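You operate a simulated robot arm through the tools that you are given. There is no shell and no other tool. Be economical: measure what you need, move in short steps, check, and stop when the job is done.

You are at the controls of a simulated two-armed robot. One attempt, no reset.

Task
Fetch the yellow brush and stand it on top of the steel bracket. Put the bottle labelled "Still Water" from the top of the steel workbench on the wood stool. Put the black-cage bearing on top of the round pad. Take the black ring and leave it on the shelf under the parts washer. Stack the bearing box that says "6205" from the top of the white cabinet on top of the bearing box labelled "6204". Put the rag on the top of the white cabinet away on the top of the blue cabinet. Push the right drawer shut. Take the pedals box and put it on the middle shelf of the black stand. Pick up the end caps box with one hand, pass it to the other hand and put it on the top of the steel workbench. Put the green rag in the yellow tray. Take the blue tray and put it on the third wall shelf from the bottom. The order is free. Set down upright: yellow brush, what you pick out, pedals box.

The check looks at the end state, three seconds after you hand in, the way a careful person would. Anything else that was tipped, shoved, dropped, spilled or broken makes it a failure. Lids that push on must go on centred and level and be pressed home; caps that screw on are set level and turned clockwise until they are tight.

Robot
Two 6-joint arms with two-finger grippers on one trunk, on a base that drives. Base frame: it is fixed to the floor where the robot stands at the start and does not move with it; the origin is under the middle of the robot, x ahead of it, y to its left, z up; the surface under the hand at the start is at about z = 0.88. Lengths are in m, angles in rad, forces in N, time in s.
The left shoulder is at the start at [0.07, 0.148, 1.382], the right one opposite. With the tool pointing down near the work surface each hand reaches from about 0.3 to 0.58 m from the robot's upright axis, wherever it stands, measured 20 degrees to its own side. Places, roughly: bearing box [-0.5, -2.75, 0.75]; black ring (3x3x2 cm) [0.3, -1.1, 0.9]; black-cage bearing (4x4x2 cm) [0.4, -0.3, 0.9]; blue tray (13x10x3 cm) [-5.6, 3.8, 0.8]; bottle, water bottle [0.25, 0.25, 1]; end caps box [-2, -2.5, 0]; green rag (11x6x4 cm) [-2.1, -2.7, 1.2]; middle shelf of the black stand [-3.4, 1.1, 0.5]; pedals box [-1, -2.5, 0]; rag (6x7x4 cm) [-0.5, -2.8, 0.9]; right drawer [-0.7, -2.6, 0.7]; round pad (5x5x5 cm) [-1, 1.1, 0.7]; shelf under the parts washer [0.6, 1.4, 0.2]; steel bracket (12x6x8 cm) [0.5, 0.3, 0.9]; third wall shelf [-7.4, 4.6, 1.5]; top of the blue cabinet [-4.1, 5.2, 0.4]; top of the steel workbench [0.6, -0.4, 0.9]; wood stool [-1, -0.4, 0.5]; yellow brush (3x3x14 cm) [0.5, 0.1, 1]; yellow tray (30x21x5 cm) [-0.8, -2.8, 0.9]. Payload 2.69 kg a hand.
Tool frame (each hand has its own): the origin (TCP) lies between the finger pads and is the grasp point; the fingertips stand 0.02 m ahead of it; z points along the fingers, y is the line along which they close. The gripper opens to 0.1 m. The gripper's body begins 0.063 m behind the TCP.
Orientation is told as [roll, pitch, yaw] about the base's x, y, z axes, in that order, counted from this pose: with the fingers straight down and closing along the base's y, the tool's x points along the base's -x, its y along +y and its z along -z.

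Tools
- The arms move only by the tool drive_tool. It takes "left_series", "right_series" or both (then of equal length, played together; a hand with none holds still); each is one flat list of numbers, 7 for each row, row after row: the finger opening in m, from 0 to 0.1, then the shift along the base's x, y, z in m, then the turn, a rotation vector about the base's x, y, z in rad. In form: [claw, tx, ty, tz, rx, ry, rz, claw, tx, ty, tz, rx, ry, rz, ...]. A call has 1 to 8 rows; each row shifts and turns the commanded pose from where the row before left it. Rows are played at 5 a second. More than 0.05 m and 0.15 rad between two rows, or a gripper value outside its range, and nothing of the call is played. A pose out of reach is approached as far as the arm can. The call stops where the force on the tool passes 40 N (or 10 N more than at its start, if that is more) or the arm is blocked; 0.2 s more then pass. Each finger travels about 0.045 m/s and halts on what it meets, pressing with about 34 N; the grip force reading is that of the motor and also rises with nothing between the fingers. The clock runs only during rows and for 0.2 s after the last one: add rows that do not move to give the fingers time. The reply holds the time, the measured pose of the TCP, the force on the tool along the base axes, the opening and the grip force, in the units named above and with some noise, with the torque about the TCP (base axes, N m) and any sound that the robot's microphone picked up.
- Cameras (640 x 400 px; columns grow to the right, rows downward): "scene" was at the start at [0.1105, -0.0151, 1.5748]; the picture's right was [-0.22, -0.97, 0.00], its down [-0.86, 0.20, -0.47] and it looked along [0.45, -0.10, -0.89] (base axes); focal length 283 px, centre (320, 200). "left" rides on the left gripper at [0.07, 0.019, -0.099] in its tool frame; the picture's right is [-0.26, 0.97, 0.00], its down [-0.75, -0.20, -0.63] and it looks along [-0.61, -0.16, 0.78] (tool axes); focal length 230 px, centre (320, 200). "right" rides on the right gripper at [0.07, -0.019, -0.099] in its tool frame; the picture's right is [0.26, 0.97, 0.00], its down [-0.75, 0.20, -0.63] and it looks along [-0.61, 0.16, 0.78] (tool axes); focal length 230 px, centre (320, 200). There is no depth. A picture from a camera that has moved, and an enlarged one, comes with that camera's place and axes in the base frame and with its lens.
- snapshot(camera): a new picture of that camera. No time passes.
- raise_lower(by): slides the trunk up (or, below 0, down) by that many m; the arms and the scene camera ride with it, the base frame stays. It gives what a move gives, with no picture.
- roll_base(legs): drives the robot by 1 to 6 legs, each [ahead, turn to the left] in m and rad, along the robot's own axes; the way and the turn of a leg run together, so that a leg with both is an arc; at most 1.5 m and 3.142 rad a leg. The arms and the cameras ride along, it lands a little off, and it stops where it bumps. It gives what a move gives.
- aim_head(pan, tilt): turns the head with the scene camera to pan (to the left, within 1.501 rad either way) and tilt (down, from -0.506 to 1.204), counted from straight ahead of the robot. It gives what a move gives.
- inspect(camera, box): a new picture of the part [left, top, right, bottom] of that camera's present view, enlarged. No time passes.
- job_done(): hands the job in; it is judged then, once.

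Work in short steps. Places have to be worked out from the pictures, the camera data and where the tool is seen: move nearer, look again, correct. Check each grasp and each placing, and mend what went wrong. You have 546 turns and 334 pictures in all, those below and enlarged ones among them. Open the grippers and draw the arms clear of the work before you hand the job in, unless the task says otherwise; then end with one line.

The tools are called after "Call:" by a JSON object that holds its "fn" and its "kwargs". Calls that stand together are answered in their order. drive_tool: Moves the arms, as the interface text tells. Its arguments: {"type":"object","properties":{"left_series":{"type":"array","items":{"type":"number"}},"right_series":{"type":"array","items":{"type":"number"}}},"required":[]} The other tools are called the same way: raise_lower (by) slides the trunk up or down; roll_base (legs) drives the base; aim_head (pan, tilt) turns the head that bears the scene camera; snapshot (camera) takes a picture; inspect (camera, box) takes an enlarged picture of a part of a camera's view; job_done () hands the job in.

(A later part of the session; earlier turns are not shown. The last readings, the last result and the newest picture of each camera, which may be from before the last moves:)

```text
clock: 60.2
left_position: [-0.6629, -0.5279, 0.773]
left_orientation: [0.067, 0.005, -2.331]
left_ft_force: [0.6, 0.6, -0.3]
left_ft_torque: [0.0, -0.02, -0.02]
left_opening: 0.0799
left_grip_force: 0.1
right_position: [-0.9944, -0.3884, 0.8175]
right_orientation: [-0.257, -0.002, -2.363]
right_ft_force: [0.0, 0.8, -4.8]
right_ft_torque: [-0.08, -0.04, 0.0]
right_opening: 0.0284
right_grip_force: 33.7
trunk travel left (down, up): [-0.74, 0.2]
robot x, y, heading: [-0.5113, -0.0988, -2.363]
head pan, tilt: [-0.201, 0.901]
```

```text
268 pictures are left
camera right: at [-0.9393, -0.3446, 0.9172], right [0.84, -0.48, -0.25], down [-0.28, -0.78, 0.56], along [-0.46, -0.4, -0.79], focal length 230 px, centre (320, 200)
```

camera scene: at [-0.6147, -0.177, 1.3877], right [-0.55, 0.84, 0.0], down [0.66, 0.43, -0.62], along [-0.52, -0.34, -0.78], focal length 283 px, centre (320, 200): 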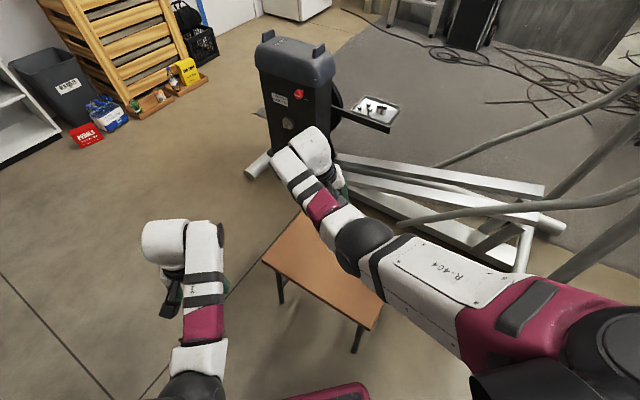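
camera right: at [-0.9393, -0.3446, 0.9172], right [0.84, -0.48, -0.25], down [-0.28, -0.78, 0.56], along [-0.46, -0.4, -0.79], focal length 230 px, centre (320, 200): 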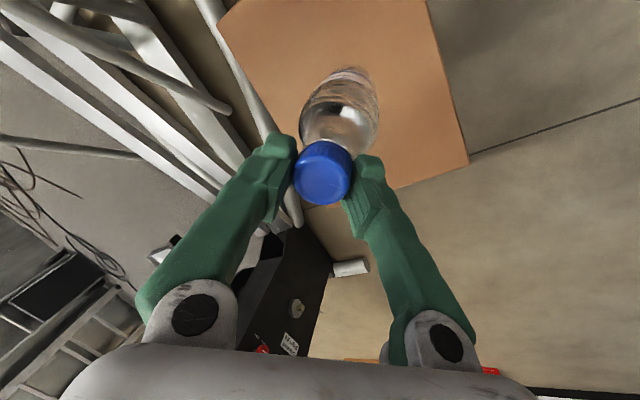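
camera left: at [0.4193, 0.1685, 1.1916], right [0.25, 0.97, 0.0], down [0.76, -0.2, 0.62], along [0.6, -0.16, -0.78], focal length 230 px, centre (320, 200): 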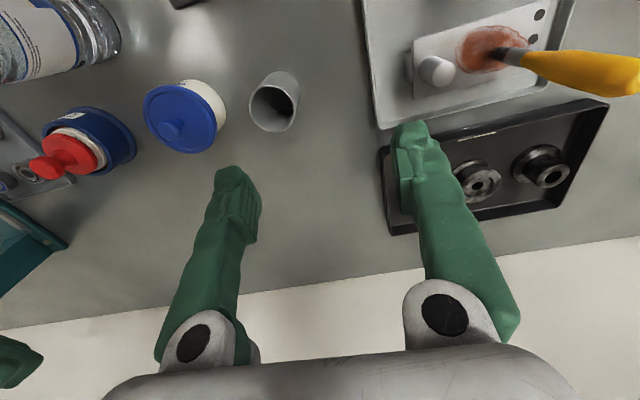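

Compared with the nadir, I overcorrected by ~0.10 rad (torque sign flipped too). Undo that and look from closer.

Call:
{"fn": "drive_tool", "kwargs": {"right_series": [0, 0, 0, 0, -0.072, -0.07, 0, 0, 0, 0, -0.03, 0, 0, 0, 0, 0, 0, -0.03, 0, 0, 0, 0, 0, 0, 0, 0, 0, 0]}}

Call:
{"fn": "snapshot", "kwargs": {"camera": "right"}}

```text
clock: 61.2
left_position: [-0.6632, -0.5268, 0.7723]
left_orientation: [0.064, 0.002, -2.331]
left_ft_force: [-0.3, 0.0, -0.2]
left_ft_torque: [0.01, 0.02, 0.02]
left_opening: 0.0801
left_grip_force: 0.1
right_position: [-0.995, -0.3881, 0.7557]
right_orientation: [-0.159, -0.003, -2.362]
right_ft_force: [0.4, 0.2, -5.4]
right_ft_torque: [0.01, 0.0, 0.01]
right_opening: 0.0285
right_grip_force: 34.1
trunk travel left (down, up): [-0.74, 0.2]
robot x, y, heading: [-0.511, -0.102, -2.363]
head pan, tilt: [-0.201, 0.901]
```

```text
267 pictures are left
camera right: at [-0.9454, -0.3379, 0.856], right [0.85, -0.5, -0.15], down [-0.33, -0.74, 0.59], along [-0.41, -0.46, -0.79], focal length 230 px, centre (320, 200)
```

right: 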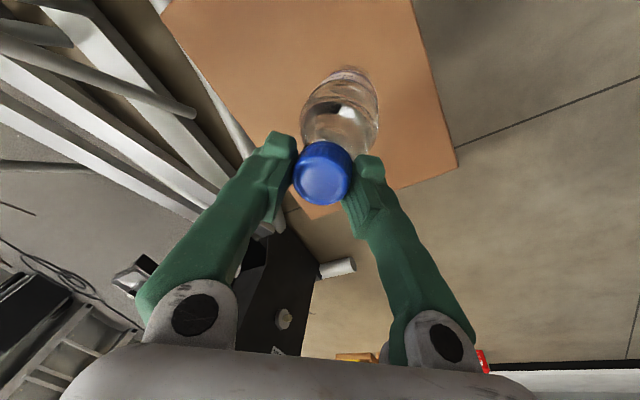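

Bottle is vertical (torque ≈0), well over the stool. Lower 0.045 and feel for contact.

Call:
{"fn": "drive_tool", "kwargs": {"right_series": [0, 0, 0, -0.02, 0, 0, 0, 0, 0, 0, -0.015, 0, 0, 0, 0, 0, 0, -0.01, 0, 0, 0, 0, 0, 0, 0, 0, 0, 0]}}

Call:
{"fn": "inspect", "kwargs": {"camera": "right", "box": [220, 20, 460, 220]}}

```text
clock: 62.2
left_position: [-0.6631, -0.5274, 0.7725]
left_orientation: [0.065, 0.004, -2.331]
left_ft_force: [-0.5, -0.1, 0.7]
left_ft_torque: [0.01, 0.0, 0.0]
left_opening: 0.0801
left_grip_force: 0.2
right_position: [-0.9931, -0.3748, 0.7279]
right_orientation: [-0.157, -0.005, -2.365]
right_ft_force: [-0.8, -0.2, -4.5]
right_ft_torque: [0.01, 0.0, 0.0]
right_opening: 0.0285
right_grip_force: 34.2
right hand out of reach, approached as far as the arm can: row 1, 2, 3
trunk travel left (down, up): [-0.74, 0.2]
robot x, y, heading: [-0.5119, -0.0981, -2.362]
head pan, tilt: [-0.201, 0.901]
```

```text
2.00 times, centred on (340, 120) of right
camera zoom: at [-0.9445, -0.3244, 0.8283], right [0.85, -0.5, -0.15], down [-0.33, -0.74, 0.59], along [-0.41, -0.46, -0.79], focal length 460 px, centre (280, 360)
```

zoom: 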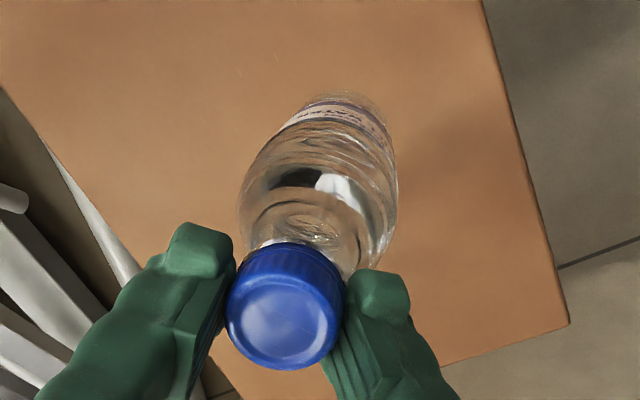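

Arm is at its reach; use the trunk: lower 0.03 and read force.

Call:
{"fn": "raise_lower", "kwargs": {"by": -0.03}}

```text
clock: 62.9
left_position: [-0.6633, -0.5275, 0.7425]
left_orientation: [0.064, 0.001, -2.331]
left_ft_force: [-0.3, -1.1, -1.7]
left_ft_torque: [-0.03, 0.0, 0.0]
left_opening: 0.0799
left_grip_force: 0.0
right_position: [-0.9946, -0.3742, 0.6977]
right_orientation: [-0.157, -0.003, -2.362]
right_ft_force: [-0.2, -0.4, -4.6]
right_ft_torque: [-0.03, 0.03, 0.01]
right_opening: 0.0286
right_grip_force: 34.0
trunk travel left (down, up): [-0.71, 0.23]
robot x, y, heading: [-0.5103, -0.1003, -2.36]
head pan, tilt: [-0.201, 0.901]
```

Call:
{"fn": "raise_lower", "kwargs": {"by": -0.008}}

Call:
{"fn": "inspect", "kwargs": {"camera": "right", "box": [220, 20, 460, 220]}}

```text
clock: 63.5
left_position: [-0.6629, -0.5282, 0.7341]
left_orientation: [0.065, 0.004, -2.332]
left_ft_force: [0.0, 0.0, 0.4]
left_ft_torque: [-0.02, 0.0, 0.03]
left_opening: 0.0802
left_grip_force: 0.0
right_position: [-0.993, -0.3745, 0.6908]
right_orientation: [-0.158, -0.002, -2.363]
right_ft_force: [0.3, 0.3, -5.0]
right_ft_torque: [-0.02, 0.03, 0.02]
right_opening: 0.0285
right_grip_force: 34.7
trunk travel left (down, up): [-0.702, 0.238]
robot x, y, heading: [-0.5128, -0.0972, -2.361]
head pan, tilt: [-0.201, 0.901]
```

```text
2.00 times, centred on (340, 120) of right
camera zoom: at [-0.9444, -0.3246, 0.7905], right [0.85, -0.5, -0.15], down [-0.33, -0.74, 0.59], along [-0.41, -0.46, -0.79], focal length 460 px, centre (280, 360)
```

zoom: 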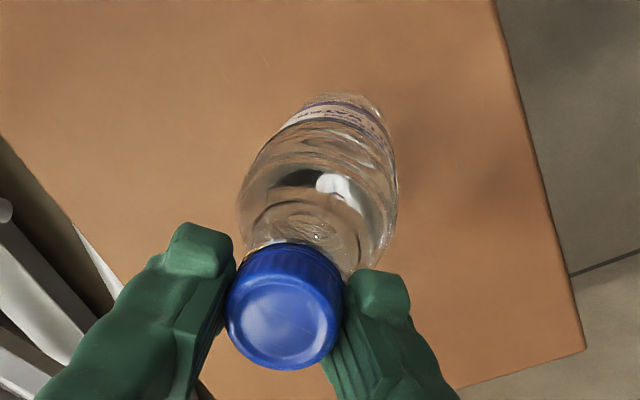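

Still hanging. Continue in 1 cm steps.

Call:
{"fn": "raise_lower", "kwargs": {"by": -0.01}}

Call:
{"fn": "raise_lower", "kwargs": {"by": -0.008}}

```text
clock: 64.1
left_position: [-0.6632, -0.5285, 0.7246]
left_orientation: [0.063, 0.003, -2.332]
left_ft_force: [0.3, -0.2, -0.3]
left_ft_torque: [0.02, 0.0, -0.04]
left_opening: 0.0796
left_grip_force: 0.1
right_position: [-0.992, -0.3748, 0.6793]
right_orientation: [-0.157, -0.003, -2.364]
right_ft_force: [-0.2, -0.5, -5.2]
right_ft_torque: [0.0, 0.01, 0.02]
right_opening: 0.0284
right_grip_force: 34.2
trunk travel left (down, up): [-0.692, 0.248]
robot x, y, heading: [-0.5107, -0.0977, -2.365]
head pan, tilt: [-0.201, 0.901]
```

```text
clock: 64.6
left_position: [-0.6622, -0.5275, 0.7175]
left_orientation: [0.066, 0.001, -2.332]
left_ft_force: [-0.1, -0.9, -0.4]
left_ft_torque: [-0.02, 0.01, -0.01]
left_opening: 0.0798
left_grip_force: 0.0
right_position: [-0.9933, -0.3747, 0.6729]
right_orientation: [-0.159, -0.004, -2.364]
right_ft_force: [3.1, 0.8, 5.6]
right_ft_torque: [0.22, -0.35, -0.03]
right_opening: 0.0282
right_grip_force: 34.0
trunk travel left (down, up): [-0.684, 0.256]
robot x, y, heading: [-0.5122, -0.102, -2.362]
head pan, tilt: [-0.201, 0.901]
```

Contact made. Loosen the grip gently and look.

Call:
{"fn": "drive_tool", "kwargs": {"right_series": [0.034, 0, 0, 0, 0, 0, 0, 0.04, 0, 0, 0, 0, 0, 0, 0.05, 0, 0, 0, 0, 0, 0, 0.05, 0, 0, 0, 0, 0, 0]}}

Call:
{"fn": "inspect", "kwargs": {"camera": "right", "box": [220, 20, 460, 220]}}

```text
clock: 65.6
left_position: [-0.6618, -0.5282, 0.7188]
left_orientation: [0.066, 0.002, -2.332]
left_ft_force: [0.4, -0.5, 0.2]
left_ft_torque: [0.06, 0.0, 0.02]
left_opening: 0.08
left_grip_force: 0.1
right_position: [-0.9934, -0.3746, 0.6729]
right_orientation: [-0.157, -0.004, -2.363]
right_ft_force: [0.1, -0.9, -0.7]
right_ft_torque: [0.01, 0.01, -0.01]
right_opening: 0.05
right_grip_force: 0.0
trunk travel left (down, up): [-0.684, 0.256]
robot x, y, heading: [-0.5108, -0.1003, -2.365]
head pan, tilt: [-0.201, 0.901]
```

```text
2.00 times, centred on (340, 120) of right
camera zoom: at [-0.944, -0.3242, 0.7729], right [0.85, -0.5, -0.15], down [-0.33, -0.74, 0.59], along [-0.41, -0.46, -0.79], focal length 460 px, centre (280, 360)
```

zoom: 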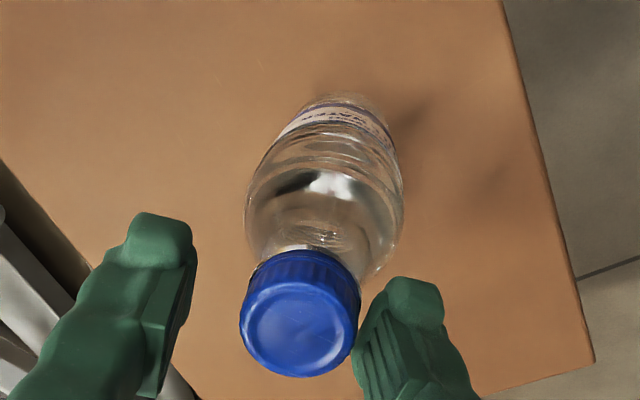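

Bottle stands. Open fully and raise with the trunk.

Call:
{"fn": "drive_tool", "kwargs": {"right_series": [0.07, 0, 0, 0, 0, 0, 0, 0.09, 0, 0, 0, 0, 0, 0, 0.1, 0, 0, 0, 0, 0, 0, 0.1, 0, 0, 0, 0, 0, 0]}}

Call:
{"fn": "raise_lower", "kwargs": {"by": 0.15}}

Call:
{"fn": "snapshot", "kwargs": {"camera": "right"}}

Call:
{"fn": "snapshot", "kwargs": {"camera": "scene"}}

```text
clock: 66.6
left_position: [-0.662, -0.5281, 0.7154]
left_orientation: [0.064, 0.002, -2.332]
left_ft_force: [0.4, -0.5, 0.4]
left_ft_torque: [-0.03, 0.02, 0.07]
left_opening: 0.0803
left_grip_force: 0.1
right_position: [-0.9929, -0.3744, 0.6717]
right_orientation: [-0.157, -0.003, -2.362]
right_ft_force: [-0.1, 1.0, -1.2]
right_ft_torque: [-0.01, -0.02, 0.0]
right_opening: 0.0999
right_grip_force: 0.1
trunk travel left (down, up): [-0.684, 0.256]
robot x, y, heading: [-0.5121, -0.1019, -2.363]
head pan, tilt: [-0.201, 0.901]
```

```text
clock: 68.4
left_position: [-0.6626, -0.5269, 0.8665]
left_orientation: [0.065, 0.003, -2.333]
left_ft_force: [-0.1, 0.6, 0.2]
left_ft_torque: [0.03, 0.0, -0.01]
left_opening: 0.0799
left_grip_force: 0.0
right_position: [-0.9927, -0.3748, 0.8219]
right_orientation: [-0.158, -0.003, -2.364]
right_ft_force: [0.0, -0.6, -0.4]
right_ft_torque: [0.01, -0.01, -0.01]
right_opening: 0.1
right_grip_force: 0.0
trunk travel left (down, up): [-0.834, 0.106]
robot x, y, heading: [-0.512, -0.0993, -2.358]
head pan, tilt: [-0.201, 0.901]
```

```text
263 pictures are left
camera right: at [-0.944, -0.3244, 0.9228], right [0.85, -0.5, -0.15], down [-0.32, -0.74, 0.59], along [-0.41, -0.46, -0.79], focal length 230 px, centre (320, 200)
```

right: 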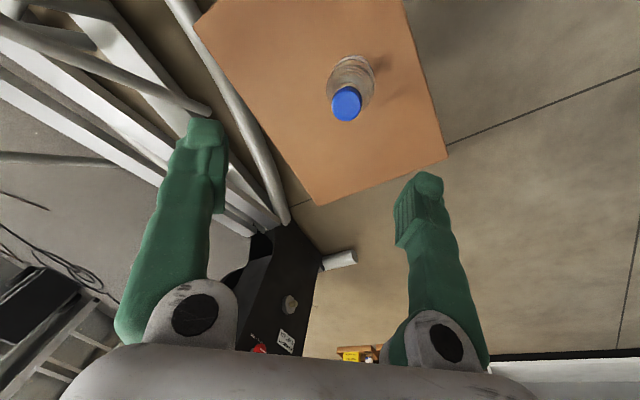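

```text
262 pictures are left
camera scene: at [-0.6133, -0.177, 1.4818], right [-0.55, 0.84, 0.0], down [0.66, 0.43, -0.62], along [-0.52, -0.34, -0.78], focal length 283 px, centre (320, 200)
```

scene: 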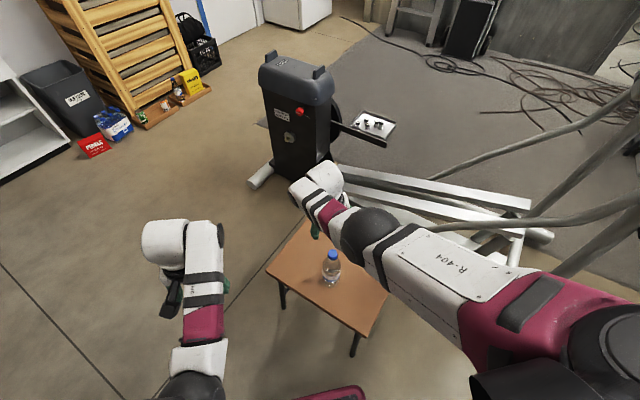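

Bottle is upright on the stool. Now bring both hands to a compact, level travel pose, raise the trunk back up.

Call:
{"fn": "drive_tool", "kwargs": {"left_series": [0.08, -0.01, -0.01, 0.01, 0.045, 0.047, 0, 0.08, -0.01, -0.01, 0.01, 0, 0, 0, 0.08, -0.01, -0.01, 0.01, 0, 0, 0], "right_series": [0.1, 0, 0, 0.03, -0.056, -0.055, 0, 0.1, 0.027, 0.032, 0.03, -0.056, -0.055, 0, 0.1, 0.027, 0.032, 0.01, 0, 0, 0]}}

Call:
{"fn": "raise_lower", "kwargs": {"by": 0.1}}

```text
refused: row 2 steps farther than a row can; nothing moved
```

```text
clock: 69.7
left_position: [-0.6619, -0.5268, 0.9665]
left_orientation: [0.064, 0.001, -2.332]
left_ft_force: [0.2, 1.2, 0.4]
left_ft_torque: [-0.03, -0.02, -0.03]
left_opening: 0.0801
left_grip_force: 0.0
right_position: [-0.9924, -0.3747, 0.9218]
right_orientation: [-0.157, -0.004, -2.363]
right_ft_force: [-1.2, -0.4, -0.4]
right_ft_torque: [-0.03, 0.03, 0.02]
right_opening: 0.1
right_grip_force: 0.1
trunk travel left (down, up): [-0.934, 0.006]
robot x, y, heading: [-0.5083, -0.0956, -2.362]
head pan, tilt: [-0.201, 0.901]
```

Step norm must stay ≤0.05. Re-send with smaller rows.

Call:
{"fn": "drive_tool", "kwargs": {"left_series": [0.08, -0.01, -0.01, 0.01, 0.045, 0.047, 0, 0.08, -0.01, -0.01, 0.01, 0, 0, 0, 0.08, -0.01, -0.01, 0.01, 0, 0, 0, 0.08, 0, 0, 0, 0, 0, 0], "right_series": [0.1, 0, 0, 0.025, -0.056, -0.055, 0, 0.1, 0.02, 0.022, 0.025, -0.056, -0.055, 0, 0.1, 0.02, 0.022, 0.02, 0, 0, 0, 0.1, 0.015, 0.02, 0, 0, 0, 0]}}

Call:
{"fn": "roll_base", "kwargs": {"legs": [[0, 0.75]]}}

Call:
{"fn": "aim_head", "kwargs": {"pan": 0, "tilt": 0.55}}

Call:
{"fn": "snapshot", "kwargs": {"camera": "scene"}}

```text
clock: 70.7
left_position: [-0.693, -0.5568, 0.9955]
left_orientation: [-0.003, 0.002, -2.333]
left_ft_force: [-0.2, 0.9, -0.5]
left_ft_torque: [0.0, 0.03, -0.02]
left_opening: 0.0802
left_grip_force: 0.0
right_position: [-0.9399, -0.3101, 0.9953]
right_orientation: [-0.012, -0.013, -2.367]
right_ft_force: [0.0, 0.0, -0.2]
right_ft_torque: [0.02, 0.01, -0.01]
right_opening: 0.1
right_grip_force: 0.1
trunk travel left (down, up): [-0.934, 0.006]
robot x, y, heading: [-0.5101, -0.0971, -2.358]
head pan, tilt: [-0.201, 0.901]
```

```text
clock: 73.1
left_position: [-0.3404, -0.56, 0.9968]
left_orientation: [-0.001, 0.003, -1.595]
left_ft_force: [0.3, -0.5, 0.0]
left_ft_torque: [0.0, -0.01, 0.0]
left_opening: 0.0801
left_grip_force: 0.0
right_position: [-0.6896, -0.5415, 0.9908]
right_orientation: [-0.009, -0.006, -1.631]
right_ft_force: [-0.8, 0.0, -0.6]
right_ft_torque: [-0.01, 0.02, 0.0]
right_opening: 0.1001
right_grip_force: 0.2
trunk travel left (down, up): [-0.934, 0.006]
robot x, y, heading: [-0.5116, -0.1032, -1.626]
head pan, tilt: [-0.201, 0.901]
```

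```text
clock: 73.9
left_position: [-0.34, -0.5604, 0.9958]
left_orientation: [-0.003, 0.0, -1.596]
left_ft_force: [0.3, 0.4, -0.3]
left_ft_torque: [0.0, 0.01, 0.01]
left_opening: 0.0801
left_grip_force: 0.1
right_position: [-0.6898, -0.5424, 0.9922]
right_orientation: [-0.013, -0.007, -1.632]
right_ft_force: [-0.2, 0.5, -0.8]
right_ft_torque: [-0.02, -0.01, 0.0]
right_opening: 0.1002
right_grip_force: 0.2
trunk travel left (down, up): [-0.934, 0.006]
robot x, y, heading: [-0.51, -0.0976, -1.623]
head pan, tilt: [0.0, 0.55]
```

```text
261 pictures are left
camera scene: at [-0.5214, -0.2401, 1.6111], right [-1.0, 0.05, 0.0], down [0.03, 0.52, -0.85], along [-0.05, -0.85, -0.52], focal length 283 px, centre (320, 200)
```

scene: 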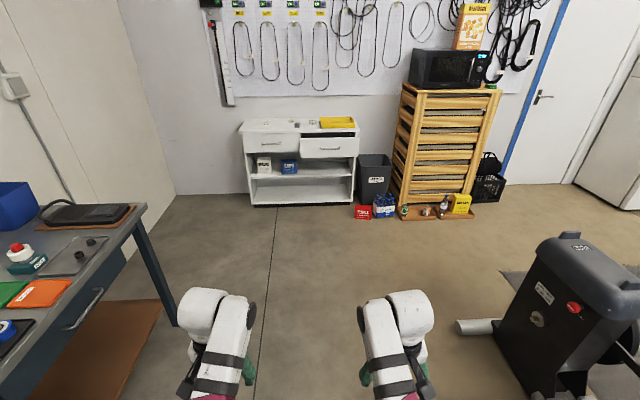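

Clear way ahead. Test a longer straight leg with settled, compact arms.

Call:
{"fn": "roll_base", "kwargs": {"legs": [[0.5, 0]]}}

```text
clock: 76.9
left_position: [-0.3697, -1.0642, 0.9974]
left_orientation: [-0.003, 0.003, -1.598]
left_ft_force: [0.0, 1.0, 0.3]
left_ft_torque: [-0.01, -0.01, -0.01]
left_opening: 0.08
left_grip_force: 0.2
right_position: [-0.7196, -1.0442, 0.9924]
right_orientation: [-0.011, -0.009, -1.634]
right_ft_force: [0.4, 1.0, 0.6]
right_ft_torque: [-0.02, 0.03, 0.01]
right_opening: 0.0999
right_grip_force: 0.0
trunk travel left (down, up): [-0.934, 0.006]
robot x, y, heading: [-0.5393, -0.5997, -1.627]
head pan, tilt: [0.0, 0.55]
```

Good: this travel pose drives well. Drive on towards the white cabinet.

Call:
{"fn": "roll_base", "kwargs": {"legs": [[1.1, 0.056]]}}

Call:
{"fn": "aim_head", "kwargs": {"pan": 0, "tilt": 0.7}}

Call:
{"fn": "snapshot", "kwargs": {"camera": "scene"}}

```text
clock: 82.6
left_position: [-0.3706, -2.1642, 0.9966]
left_orientation: [-0.005, 0.001, -1.535]
left_ft_force: [0.1, -0.2, 0.6]
left_ft_torque: [0.03, 0.01, -0.02]
left_opening: 0.0796
left_grip_force: 0.1
right_position: [-0.7212, -2.1663, 0.9922]
right_orientation: [-0.013, -0.007, -1.573]
right_ft_force: [-0.5, 0.7, 0.5]
right_ft_torque: [0.01, 0.01, -0.05]
right_opening: 0.1001
right_grip_force: 0.0
trunk travel left (down, up): [-0.934, 0.006]
robot x, y, heading: [-0.5668, -1.7136, -1.566]
head pan, tilt: [0.0, 0.55]
```

```text
clock: 83.3
left_position: [-0.3698, -2.1647, 0.9959]
left_orientation: [-0.004, 0.002, -1.537]
left_ft_force: [-0.1, 0.5, -0.6]
left_ft_torque: [0.02, 0.0, 0.0]
left_opening: 0.08
left_grip_force: 0.1
right_position: [-0.7224, -2.1676, 0.9914]
right_orientation: [-0.014, -0.006, -1.574]
right_ft_force: [0.5, -0.1, -0.2]
right_ft_torque: [0.02, 0.0, 0.01]
right_opening: 0.0999
right_grip_force: 0.0
trunk travel left (down, up): [-0.934, 0.006]
robot x, y, heading: [-0.5656, -1.7161, -1.564]
head pan, tilt: [0.0, 0.7]
```

```text
260 pictures are left
camera scene: at [-0.5704, -1.851, 1.598], right [-1.0, 0.0, 0.0], down [0.0, 0.64, -0.77], along [0.0, -0.77, -0.64], focal length 283 px, centre (320, 200)
```

scene: 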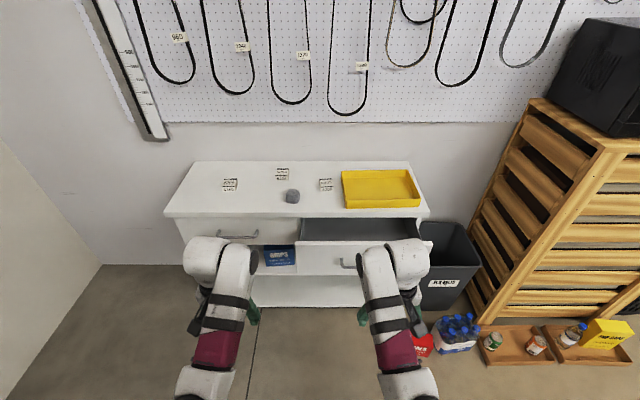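

Zoom on the cabinet top.

Call:
{"fn": "inspect", "kwargs": {"camera": "scene", "box": [160, 150, 440, 325]}}

Call:
{"fn": "inspect", "kwargs": {"camera": "scene", "box": [210, 160, 350, 215]}}

```text
2.29 times, centred on (300, 238) of scene
camera zoom: at [-0.5704, -1.851, 1.598], right [-1.0, 0.0, 0.0], down [0.0, 0.64, -0.77], along [0.0, -0.77, -0.64], focal length 646 px, centre (366, 114)
```

zoom: 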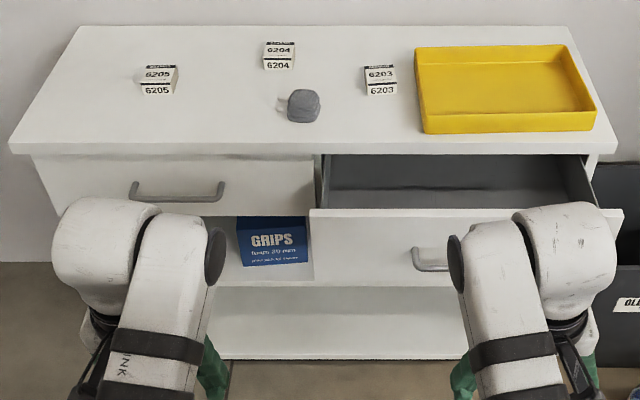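

```text
4.57 times, centred on (280, 188) of scene
camera zoom: at [-0.5704, -1.851, 1.598], right [-1.0, 0.0, 0.0], down [0.0, 0.64, -0.77], along [0.0, -0.77, -0.64], focal length 1293 px, centre (503, 257)
```

zoom: 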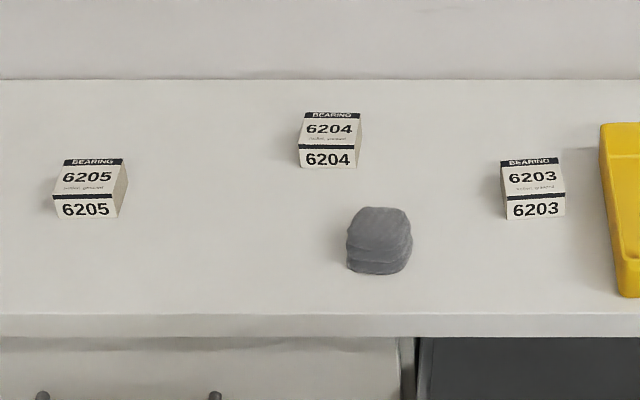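

Boxes: 6205≈(-0.18,-2.82), 6204≈(-0.40,-2.90), rag≈(-0.46,-2.745), cabinet top z≈0.86, front edge y≈-2.64; right drawer is open. Drive a bit closer.

Call:
{"fn": "roll_base", "kwargs": {"legs": [[0.28, 0]]}}

Call:
{"fn": "aim_head", "kwargs": {"pan": -0.25, "tilt": 0.95}}

Call:
{"fn": "snapshot", "kwargs": {"camera": "scene"}}

Call:
{"fn": "snapshot", "kwargs": {"camera": "right"}}

```text
clock: 85.2
left_position: [-0.3652, -2.4422, 0.9979]
left_orientation: [-0.004, 0.0, -1.528]
left_ft_force: [0.5, 0.7, 0.3]
left_ft_torque: [-0.01, 0.01, 0.03]
left_opening: 0.0799
left_grip_force: 0.0
right_position: [-0.7142, -2.4471, 0.9924]
right_orientation: [-0.011, -0.009, -1.566]
right_ft_force: [0.2, 0.7, 0.1]
right_ft_torque: [-0.04, 0.02, 0.04]
right_opening: 0.1001
right_grip_force: 0.1
trunk travel left (down, up): [-0.934, 0.006]
robot x, y, heading: [-0.5663, -1.9962, -1.557]
head pan, tilt: [0.0, 0.7]
```

```text
clock: 86.0
left_position: [-0.3643, -2.4453, 0.9967]
left_orientation: [-0.004, 0.004, -1.528]
left_ft_force: [-0.2, -0.4, -0.8]
left_ft_torque: [0.03, 0.03, 0.01]
left_opening: 0.0797
left_grip_force: 0.1
right_position: [-0.7167, -2.4488, 0.991]
right_orientation: [-0.014, -0.008, -1.569]
right_ft_force: [-0.4, 0.4, -0.3]
right_ft_torque: [0.02, 0.03, -0.02]
right_opening: 0.1
right_grip_force: 0.0
trunk travel left (down, up): [-0.934, 0.006]
robot x, y, heading: [-0.5641, -1.997, -1.56]
head pan, tilt: [-0.25, 0.949]
```

```text
257 pictures are left
camera scene: at [-0.5852, -2.1188, 1.5782], right [-0.97, 0.23, 0.0], down [0.19, 0.79, -0.58], along [-0.14, -0.57, -0.81], focal length 283 px, centre (320, 200)
```

scene: 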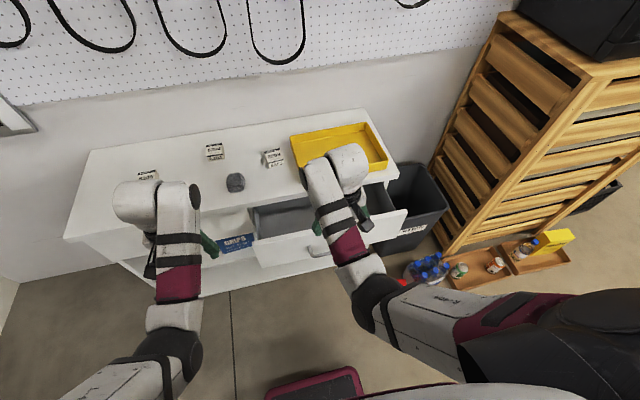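

```text
256 pictures are left
camera right: at [-0.7327, -2.381, 1.0907], right [0.97, 0.26, -0.01], down [0.21, -0.75, 0.63], along [0.15, -0.61, -0.77], focal length 230 px, centre (320, 200)
```

right: 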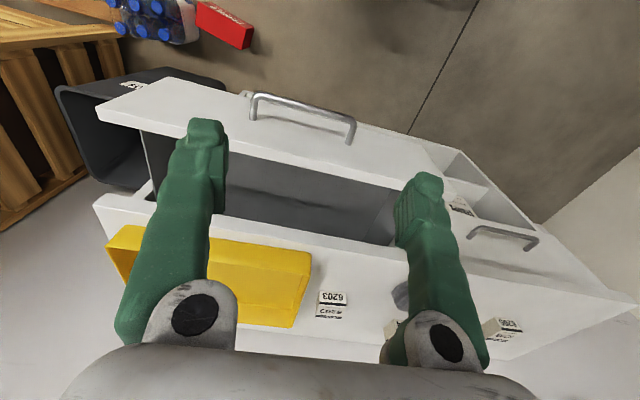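

Drawer face is at about y≈-2.54, its top edge z≈0.8. I close the right fingers, tilt the hand forward 0.75 rad while backing off slightly, then lower the trunk.

Call:
{"fn": "drive_tool", "kwargs": {"right_series": [0.05, 0, 0.015, 0, -0.15, 0, 0, 0, 0, 0.015, 0, -0.15, 0, 0, 0, 0, 0.015, 0, -0.15, 0, 0, 0, -0.02, 0, 0, -0.15, 0, 0, 0, -0.02, 0, 0, -0.15, 0, 0, 0, 0, 0, 0, 0, 0, 0]}}

Call:
{"fn": "raise_lower", "kwargs": {"by": -0.17}}

Call:
{"fn": "snapshot", "kwargs": {"camera": "right"}}

Call:
{"fn": "snapshot", "kwargs": {"camera": "scene"}}

```text
clock: 86.6
left_position: [-0.3668, -2.4424, 0.9975]
left_orientation: [-0.001, 0.0, -1.53]
left_ft_force: [0.5, 0.7, 0.3]
left_ft_torque: [-0.01, 0.0, -0.01]
left_opening: 0.08
left_grip_force: 0.0
right_position: [-0.7998, -2.4329, 0.9972]
right_orientation: [-0.197, -0.286, -1.554]
right_ft_force: [0.0, -0.4, -1.1]
right_ft_torque: [-0.05, -0.03, -0.01]
right_opening: 0.0498
right_grip_force: 0.2
trunk travel left (down, up): [-0.934, 0.006]
robot x, y, heading: [-0.5673, -1.9975, -1.558]
head pan, tilt: [-0.25, 0.949]
stopped in row 2 (right hand): the arm was blocked; the commanded pose is now the measured one
```

```text
clock: 88.5
left_position: [-0.3649, -2.4463, 0.8277]
left_orientation: [-0.003, 0.001, -1.532]
left_ft_force: [-0.4, 1.1, -0.1]
left_ft_torque: [-0.03, -0.01, -0.02]
left_opening: 0.0799
left_grip_force: 0.0
right_position: [-0.7964, -2.4349, 0.8266]
right_orientation: [-0.199, -0.284, -1.552]
right_ft_force: [0.3, 0.0, -0.9]
right_ft_torque: [0.01, -0.01, -0.04]
right_opening: 0.0
right_grip_force: 30.1
trunk travel left (down, up): [-0.764, 0.176]
robot x, y, heading: [-0.5648, -1.9939, -1.564]
head pan, tilt: [-0.25, 0.949]
```

```text
255 pictures are left
camera right: at [-0.7971, -2.3411, 0.9039], right [0.94, 0.21, -0.26], down [0.33, -0.55, 0.76], along [0.02, -0.81, -0.59], focal length 230 px, centre (320, 200)
```

right: 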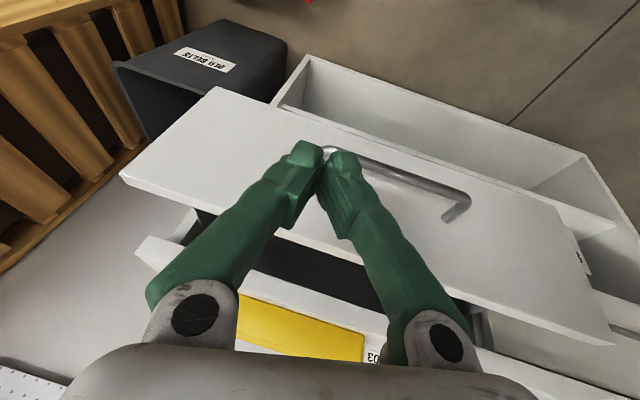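

```text
254 pictures are left
camera scene: at [-0.5853, -2.1182, 1.4083], right [-0.97, 0.24, 0.0], down [0.19, 0.79, -0.58], along [-0.14, -0.57, -0.81], focal length 283 px, centre (320, 200)
```

scene: 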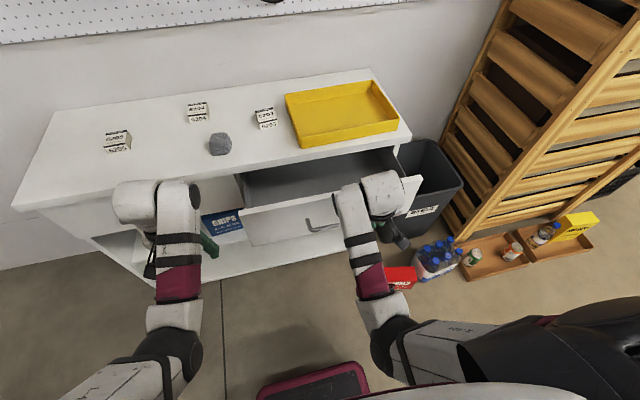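

The hand got only part of the tilt, and sideways. I go slower: remove the sideways tilt, continue the forward tilt in small steps.

Call:
{"fn": "drive_tool", "kwargs": {"right_series": [0, 0.01, 0, 0, 0, -0.065, 0, 0, 0.01, 0, 0, 0, -0.065, 0, 0, 0.01, 0, 0, 0, -0.06, 0, 0, 0.01, 0, 0, -0.08, 0, 0, 0, 0.01, 0, 0, -0.08, 0, 0, 0, 0.01, 0, 0, -0.08, 0, 0, 0, 0, 0, 0, -0.08, 0, 0, 0, 0, 0, 0, -0.08, 0, 0]}}

Call:
{"fn": "snapshot", "kwargs": {"camera": "right"}}

```text
clock: 89.9
left_position: [-0.3656, -2.4451, 0.8265]
left_orientation: [-0.003, 0.001, -1.531]
left_ft_force: [-1.1, -0.7, 0.8]
left_ft_torque: [0.0, 0.02, -0.02]
left_opening: 0.0799
left_grip_force: 0.0
right_position: [-0.8088, -2.4398, 0.8315]
right_orientation: [-0.194, -0.521, -1.522]
right_ft_force: [-0.2, 0.6, 0.0]
right_ft_torque: [0.01, 0.01, 0.02]
right_opening: 0.0
right_grip_force: 29.0
right hand out of reach, approached as far as the arm can: row 7
trunk travel left (down, up): [-0.764, 0.176]
robot x, y, heading: [-0.5659, -2.0014, -1.566]
head pan, tilt: [-0.25, 0.949]
stopped in row 7 (right hand): the arm was blocked; the commanded pose is now the measured one
```

```text
253 pictures are left
camera right: at [-0.8123, -2.3311, 0.884], right [0.94, 0.18, -0.29], down [0.33, -0.35, 0.88], along [0.06, -0.92, -0.38], focal length 230 px, centre (320, 200)
```

right: 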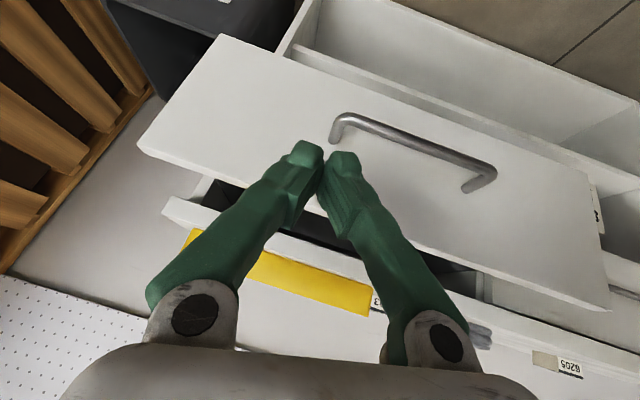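

Good enough tilt (≈30° forward). Lower the trunk 0.06 so the fingertips meet the drawer face above the handle, then push in short steps.

Call:
{"fn": "raise_lower", "kwargs": {"by": -0.055}}

Call:
{"fn": "drive_tool", "kwargs": {"right_series": [0, 0.01, -0.02, 0, 0, 0, 0, 0, 0.01, -0.02, 0, 0, 0, 0, 0, 0.01, -0.02, 0, 0, 0, 0, 0, 0, -0.015, 0, 0, 0, 0, 0, 0, -0.015, 0, 0, 0, 0, 0, 0, -0.015, 0, 0, 0, 0, 0, 0, -0.015, 0, 0, 0, 0]}}

Call:
{"fn": "snapshot", "kwargs": {"camera": "scene"}}

```text
clock: 90.9
left_position: [-0.3649, -2.4457, 0.7713]
left_orientation: [-0.004, 0.001, -1.532]
left_ft_force: [-0.2, 0.2, 0.0]
left_ft_torque: [-0.03, -0.04, 0.02]
left_opening: 0.0801
left_grip_force: 0.0
right_position: [-0.8079, -2.4421, 0.7764]
right_orientation: [-0.192, -0.524, -1.521]
right_ft_force: [0.0, -0.3, 1.4]
right_ft_torque: [0.04, 0.01, -0.02]
right_opening: 0.0001
right_grip_force: 29.6
trunk travel left (down, up): [-0.709, 0.231]
robot x, y, heading: [-0.5686, -1.9984, -1.559]
head pan, tilt: [-0.25, 0.949]
```

```text
clock: 92.5
left_position: [-0.3654, -2.4449, 0.7704]
left_orientation: [-0.005, 0.003, -1.53]
left_ft_force: [0.4, -0.1, 0.7]
left_ft_torque: [0.01, -0.01, -0.01]
left_opening: 0.0802
left_grip_force: 0.1
right_position: [-0.7752, -2.5608, 0.7762]
right_orientation: [-0.19, -0.523, -1.523]
right_ft_force: [0.5, 0.0, 1.3]
right_ft_torque: [-0.02, 0.01, 0.02]
right_opening: 0.0001
right_grip_force: 30.1
trunk travel left (down, up): [-0.709, 0.231]
robot x, y, heading: [-0.5637, -1.997, -1.555]
head pan, tilt: [-0.25, 0.949]
```

```text
252 pictures are left
camera scene: at [-0.5854, -2.1188, 1.3532], right [-0.97, 0.24, 0.0], down [0.19, 0.79, -0.58], along [-0.14, -0.57, -0.81], focal length 283 px, centre (320, 200)
```

scene: 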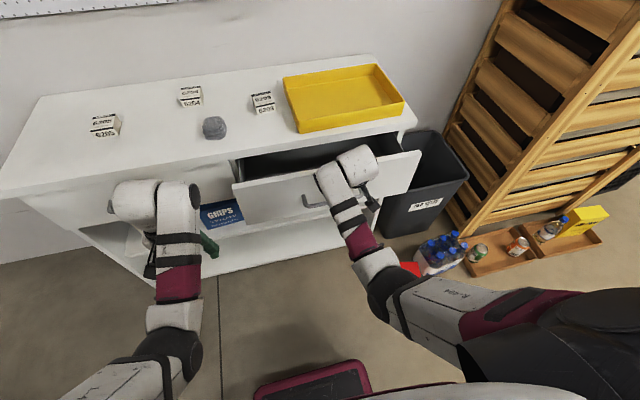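

No contact force yet. View from the right camera and go on.

Call:
{"fn": "snapshot", "kwargs": {"camera": "right"}}

Call:
{"fn": "drive_tool", "kwargs": {"right_series": [0, 0, -0.015, 0, 0, 0, 0, 0, 0, -0.015, 0, 0, 0, 0, 0, 0, -0.015, 0, 0, 0, 0, 0, 0, 0, 0, 0, 0, 0]}}

Call:
{"fn": "snapshot", "kwargs": {"camera": "scene"}}

```text
251 pictures are left
camera right: at [-0.7797, -2.4517, 0.8292], right [0.94, 0.18, -0.29], down [0.33, -0.34, 0.88], along [0.06, -0.92, -0.38], focal length 230 px, centre (320, 200)
```

right: 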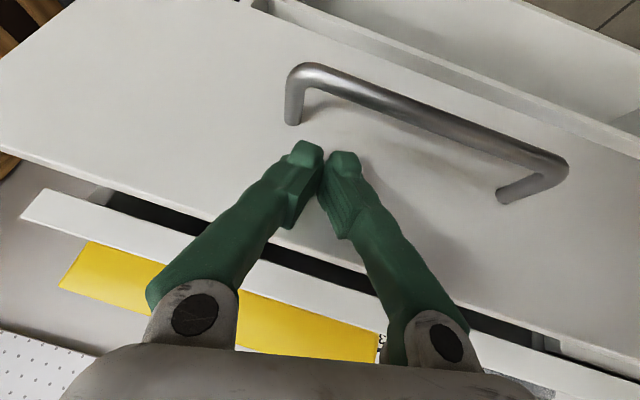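

```text
clock: 93.5
left_position: [-0.3651, -2.4461, 0.7718]
left_orientation: [-0.004, 0.001, -1.53]
left_ft_force: [0.4, -0.3, -0.4]
left_ft_torque: [-0.03, -0.01, 0.01]
left_opening: 0.0798
left_grip_force: 0.0
right_position: [-0.777, -2.6075, 0.7761]
right_orientation: [-0.191, -0.525, -1.521]
right_ft_force: [1.1, -0.3, 0.0]
right_ft_torque: [0.02, 0.02, 0.0]
right_opening: 0.0004
right_grip_force: 29.3
trunk travel left (down, up): [-0.709, 0.231]
robot x, y, heading: [-0.5682, -1.9935, -1.557]
head pan, tilt: [-0.25, 0.949]
```

```text
250 pictures are left
camera scene: at [-0.5853, -2.1181, 1.3532], right [-0.97, 0.24, 0.0], down [0.19, 0.79, -0.58], along [-0.14, -0.57, -0.81], focal length 283 px, centre (320, 200)
```

scene: 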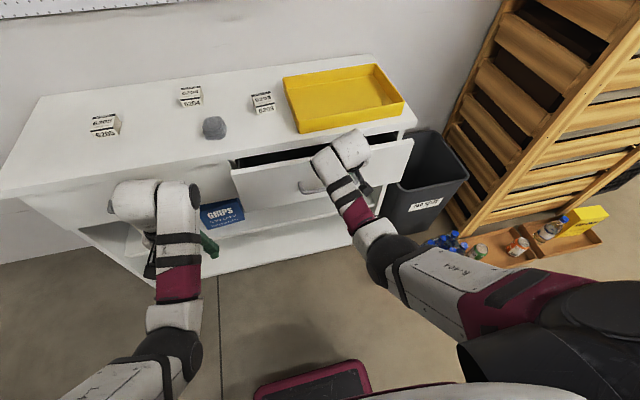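

The drawer is sliding. Keep pushing.

Call:
{"fn": "drive_tool", "kwargs": {"right_series": [0, 0, -0.015, 0, 0, 0, 0, 0, 0, -0.015, 0, 0, 0, 0, 0, 0, -0.01, 0, 0, 0, 0, 0, 0, -0.01, 0, 0, 0, 0, 0, 0, 0, 0, 0, 0, 0]}}

Call:
{"fn": "snapshot", "kwargs": {"camera": "scene"}}

```text
clock: 94.7
left_position: [-0.3641, -2.4449, 0.7722]
left_orientation: [-0.004, 0.002, -1.531]
left_ft_force: [0.1, 0.1, -0.4]
left_ft_torque: [0.02, 0.0, -0.01]
left_opening: 0.0801
left_grip_force: 0.0
right_position: [-0.7772, -2.6565, 0.7756]
right_orientation: [-0.191, -0.523, -1.522]
right_ft_force: [0.2, -0.1, -0.3]
right_ft_torque: [0.01, -0.04, 0.01]
right_opening: 0.0
right_grip_force: 29.9
trunk travel left (down, up): [-0.709, 0.231]
robot x, y, heading: [-0.5664, -1.9972, -1.56]
head pan, tilt: [-0.25, 0.949]
```

```text
249 pictures are left
camera scene: at [-0.5854, -2.1182, 1.3532], right [-0.97, 0.24, 0.0], down [0.19, 0.79, -0.58], along [-0.14, -0.57, -0.81], focal length 283 px, centre (320, 200)
```

scene: 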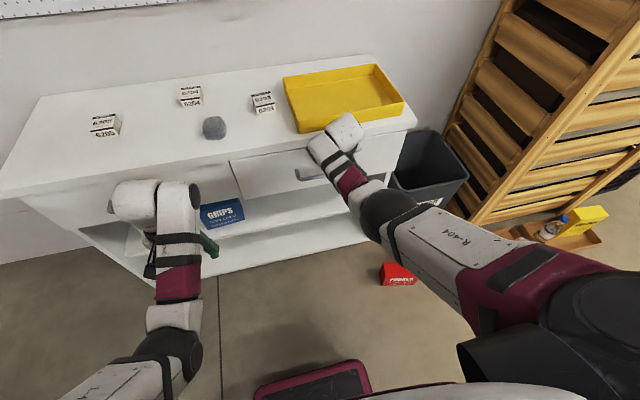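

Nearly closed. Push gently on until resistance.

Call:
{"fn": "drive_tool", "kwargs": {"right_series": [0, 0, -0.008, 0, 0, 0, 0, 0, 0, -0.008, 0, 0, 0, 0, 0, 0, -0.008, 0, 0, 0, 0, 0, 0, 0, 0, 0, 0, 0]}}

Call:
{"fn": "inspect", "kwargs": {"camera": "scene", "box": [200, 100, 430, 250]}}

```text
clock: 95.7
left_position: [-0.3635, -2.4443, 0.7724]
left_orientation: [-0.005, 0.0, -1.53]
left_ft_force: [-0.4, 0.7, -0.3]
left_ft_torque: [-0.01, -0.04, 0.0]
left_opening: 0.0801
left_grip_force: 0.1
right_position: [-0.781, -2.6706, 0.7784]
right_orientation: [-0.19, -0.521, -1.525]
right_ft_force: [4.1, 15.8, -4.2]
right_ft_torque: [0.19, 0.01, 0.12]
right_opening: 0.0
right_grip_force: 29.8
right hand out of reach, approached as far as the arm can: row 3
trunk travel left (down, up): [-0.709, 0.231]
robot x, y, heading: [-0.5683, -1.9981, -1.565]
head pan, tilt: [-0.25, 0.949]
```

```text
2.67 times, centred on (315, 175) of scene
camera zoom: at [-0.5848, -2.1154, 1.3534], right [-0.97, 0.24, 0.0], down [0.19, 0.79, -0.58], along [-0.14, -0.57, -0.81], focal length 754 px, centre (333, 267)
```

zoom: 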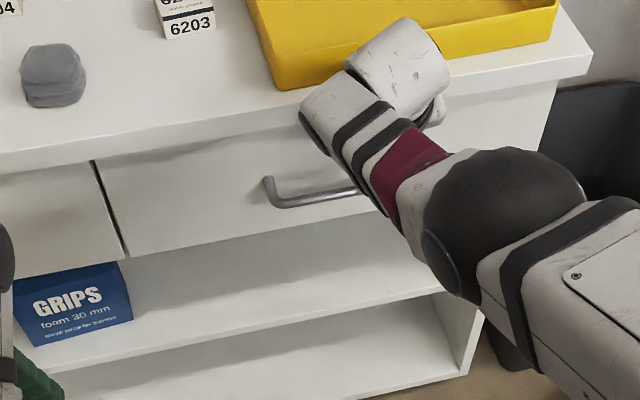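

Drawer is flush (16 N resistance). Withdraw and straighten the right hand.

Call:
{"fn": "drive_tool", "kwargs": {"right_series": [0, 0, 0.03, 0, 0, 0, 0, 0, 0, 0.04, 0, 0, 0, 0, 0, 0, 0.04, 0, 0, 0, 0, 0.04, 0, 0.04, 0, 0.08, 0.004, 0, 0.08, 0, 0.03, 0.01, 0.09, 0.004, 0, 0.08, 0, 0, 0.01, 0.09, 0.004, 0, 0.08, 0, 0, 0.01, 0.09, 0.004, 0, 0.08, 0, 0, 0.01, 0.09, 0.004, 0]}}

Call:
{"fn": "drive_tool", "kwargs": {"right_series": [0.08, 0, 0, 0.01, 0.08, 0.004, 0, 0.08, 0, 0, 0.01, 0, -0.063, 0, 0.08, 0, 0, 0.01, 0, -0.063, 0, 0.08, 0, 0, 0, 0, -0.063, 0, 0.08, 0, 0, 0, 0, 0, 0]}}

Call:
{"fn": "raise_lower", "kwargs": {"by": 0.231}}

```text
clock: 97.5
left_position: [-0.3645, -2.4459, 0.7711]
left_orientation: [-0.003, 0.003, -1.532]
left_ft_force: [0.5, 0.3, 0.7]
left_ft_torque: [-0.04, 0.02, 0.03]
left_opening: 0.08
left_grip_force: 0.0
right_position: [-0.782, -2.4912, 0.8209]
right_orientation: [-0.189, -0.08, -1.523]
right_ft_force: [-0.9, 0.4, 0.8]
right_ft_torque: [0.0, -0.02, -0.01]
right_opening: 0.0799
right_grip_force: 0.0
trunk travel left (down, up): [-0.709, 0.231]
robot x, y, heading: [-0.5697, -1.9978, -1.559]
head pan, tilt: [-0.25, 0.949]
```

```text
clock: 98.7
left_position: [-0.3653, -2.4443, 0.7713]
left_orientation: [-0.003, 0.002, -1.53]
left_ft_force: [-0.2, 0.4, -0.5]
left_ft_torque: [0.01, 0.0, 0.03]
left_opening: 0.0798
left_grip_force: 0.1
right_position: [-0.7782, -2.5164, 0.821]
right_orientation: [0.0, -0.01, -1.523]
right_ft_force: [-0.7, 0.0, 0.1]
right_ft_torque: [0.03, -0.01, -0.02]
right_opening: 0.0799
right_grip_force: 0.1
right hand out of reach, approached as far as the arm can: row 1, 2, 3
trunk travel left (down, up): [-0.709, 0.231]
robot x, y, heading: [-0.5645, -1.9943, -1.56]
head pan, tilt: [-0.25, 0.949]
```

```text
clock: 101.1
left_position: [-0.3645, -2.4456, 1.0024]
left_orientation: [-0.004, 0.004, -1.531]
left_ft_force: [-0.8, 0.0, 0.0]
left_ft_torque: [-0.04, 0.02, -0.02]
left_opening: 0.08
left_grip_force: 0.0
right_position: [-0.7782, -2.5149, 1.0514]
right_orientation: [-0.002, -0.013, -1.523]
right_ft_force: [-0.3, 1.1, -0.5]
right_ft_torque: [-0.03, -0.01, -0.04]
right_opening: 0.0801
right_grip_force: 0.0
trunk travel left (down, up): [-0.94, 0.0]
robot x, y, heading: [-0.5691, -1.9965, -1.559]
head pan, tilt: [-0.25, 0.949]
```

Shut drawer done. Put right hand back in travel pose and approach the cabinet, shifting toward the 6205 box side.

Call:
{"fn": "drive_tool", "kwargs": {"right_series": [0.08, 0, 0.03, -0.025, 0, 0, 0, 0.08, 0, 0.03, -0.025, 0, 0, 0, 0.08, 0, 0, 0, 0, 0, 0]}}

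Call:
{"fn": "roll_base", "kwargs": {"legs": [[0, 0.35], [0.3, 0], [0, -0.35]]}}

Call:
{"fn": "aim_head", "kwargs": {"pan": 0.2, "tilt": 0.9}}

Call:
{"fn": "snapshot", "kwargs": {"camera": "scene"}}

Call:
{"fn": "snapshot", "kwargs": {"camera": "left"}}

```text
clock: 101.9
left_position: [-0.3656, -2.4457, 1.0012]
left_orientation: [-0.003, 0.005, -1.531]
left_ft_force: [0.3, -0.6, -0.3]
left_ft_torque: [-0.01, 0.0, -0.04]
left_opening: 0.08
left_grip_force: 0.0
right_position: [-0.7789, -2.4548, 1.001]
right_orientation: [-0.001, -0.013, -1.524]
right_ft_force: [0.1, -0.2, 0.3]
right_ft_torque: [0.0, 0.0, -0.02]
right_opening: 0.0801
right_grip_force: 0.0
trunk travel left (down, up): [-0.94, 0.0]
robot x, y, heading: [-0.5689, -1.9961, -1.562]
head pan, tilt: [-0.25, 0.949]
```

```text
clock: 106.1
left_position: [-0.2522, -2.7232, 1.0017]
left_orientation: [-0.005, 0.003, -1.518]
left_ft_force: [-0.2, 0.3, -0.3]
left_ft_torque: [0.01, -0.01, -0.03]
left_opening: 0.0802
left_grip_force: 0.1
right_position: [-0.6663, -2.7376, 1.0021]
right_orientation: [-0.002, -0.013, -1.511]
right_ft_force: [-0.7, 0.5, 0.3]
right_ft_torque: [0.0, -0.03, 0.01]
right_opening: 0.0799
right_grip_force: 0.0
trunk travel left (down, up): [-0.94, 0.0]
robot x, y, heading: [-0.459, -2.2737, -1.546]
head pan, tilt: [-0.25, 0.949]
```

```text
clock: 107.0
left_position: [-0.254, -2.7226, 1.0025]
left_orientation: [-0.001, 0.002, -1.518]
left_ft_force: [0.5, 0.3, 0.5]
left_ft_torque: [0.04, 0.0, 0.03]
left_opening: 0.0799
left_grip_force: 0.1
right_position: [-0.6671, -2.7375, 0.9999]
right_orientation: [0.0, -0.011, -1.512]
right_ft_force: [0.0, 0.1, 0.8]
right_ft_torque: [-0.01, -0.04, 0.01]
right_opening: 0.0802
right_grip_force: 0.1
trunk travel left (down, up): [-0.94, 0.0]
robot x, y, heading: [-0.4583, -2.2766, -1.547]
head pan, tilt: [0.201, 0.901]
```

```text
247 pictures are left
camera scene: at [-0.4453, -2.4015, 1.5879], right [-0.97, -0.22, 0.0], down [-0.17, 0.76, -0.62], along [0.14, -0.61, -0.78], focal length 283 px, centre (320, 200)
```

scene: 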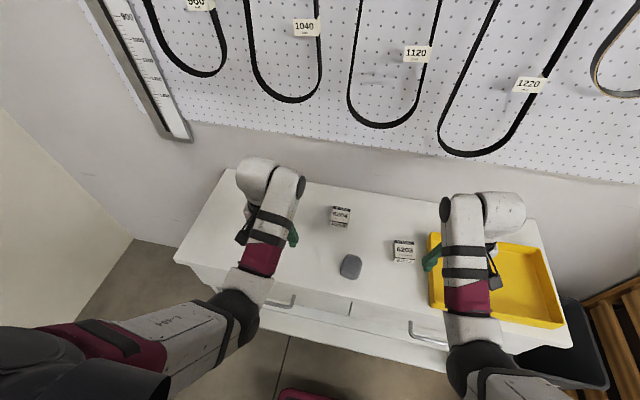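

```text
246 pictures are left
camera left: at [-0.2373, -2.6531, 1.1013], right [0.98, -0.21, 0.0], down [-0.16, -0.76, 0.63], along [-0.13, -0.61, -0.78], focal length 230 px, centre (320, 200)
```

left: 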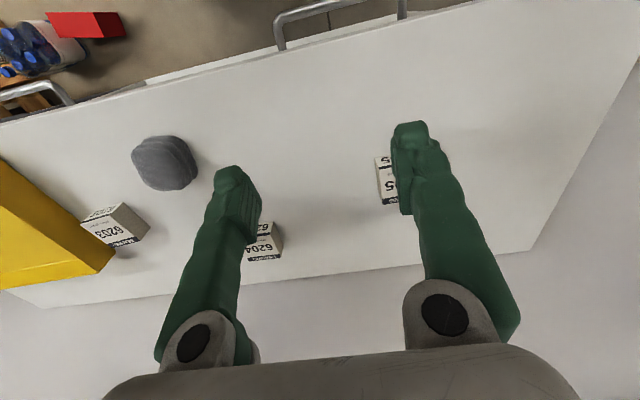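

Advance 0.08 m for better reach, then move the left hand over the 6205 box.

Call:
{"fn": "roll_base", "kwargs": {"legs": [[0.08, 0]]}}

Call:
{"fn": "drive_tool", "kwargs": {"left_series": [0.09, 0.035, -0.006, -0.01, 0, 0, 0, 0.09, 0.03, -0.006, -0.02, 0, 0, 0, 0.09, 0, 0, -0.02, 0, 0, 0, 0.09, 0, 0, 0, 0, 0, 0]}}

Call:
{"fn": "snapshot", "kwargs": {"camera": "left"}}

```text
clock: 108.0
left_position: [-0.2511, -2.7957, 1.0022]
left_orientation: [-0.006, 0.002, -1.513]
left_ft_force: [-1.2, -1.3, -0.5]
left_ft_torque: [0.12, -0.02, 0.01]
left_opening: 0.0798
left_grip_force: 0.1
right_position: [-0.6648, -2.8094, 1.0013]
right_orientation: [0.0, -0.016, -1.513]
right_ft_force: [0.8, -1.3, -0.7]
right_ft_torque: [0.11, 0.02, -0.02]
right_opening: 0.0799
right_grip_force: 0.0
trunk travel left (down, up): [-0.94, 0.0]
robot x, y, heading: [-0.4594, -2.355, -1.544]
head pan, tilt: [0.201, 0.901]
```

```text
clock: 109.0
left_position: [-0.1894, -2.7965, 0.959]
left_orientation: [-0.004, -0.013, -1.513]
left_ft_force: [0.4, 0.7, 0.4]
left_ft_torque: [-0.05, 0.01, -0.02]
left_opening: 0.0901
left_grip_force: 0.2
right_position: [-0.6661, -2.7954, 1.0066]
right_orientation: [0.002, -0.029, -1.514]
right_ft_force: [-0.1, 1.1, 0.3]
right_ft_torque: [-0.03, -0.03, -0.01]
right_opening: 0.0799
right_grip_force: 0.0
trunk travel left (down, up): [-0.94, 0.0]
robot x, y, heading: [-0.4573, -2.3553, -1.546]
head pan, tilt: [0.201, 0.901]
```

```text
245 pictures are left
camera left: at [-0.1726, -2.7257, 1.0558], right [0.98, -0.2, 0.0], down [-0.16, -0.75, 0.64], along [-0.13, -0.63, -0.77], focal length 230 px, centre (320, 200)
```

left: 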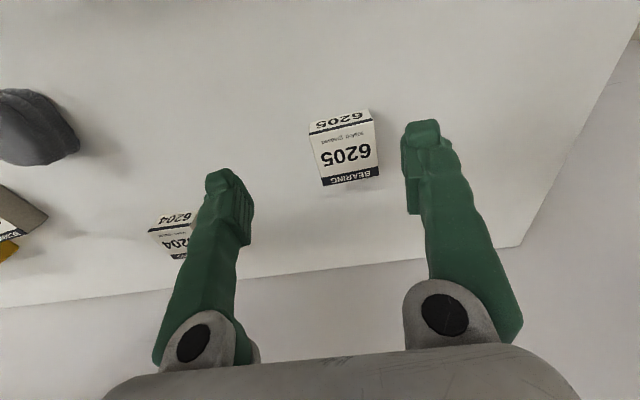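

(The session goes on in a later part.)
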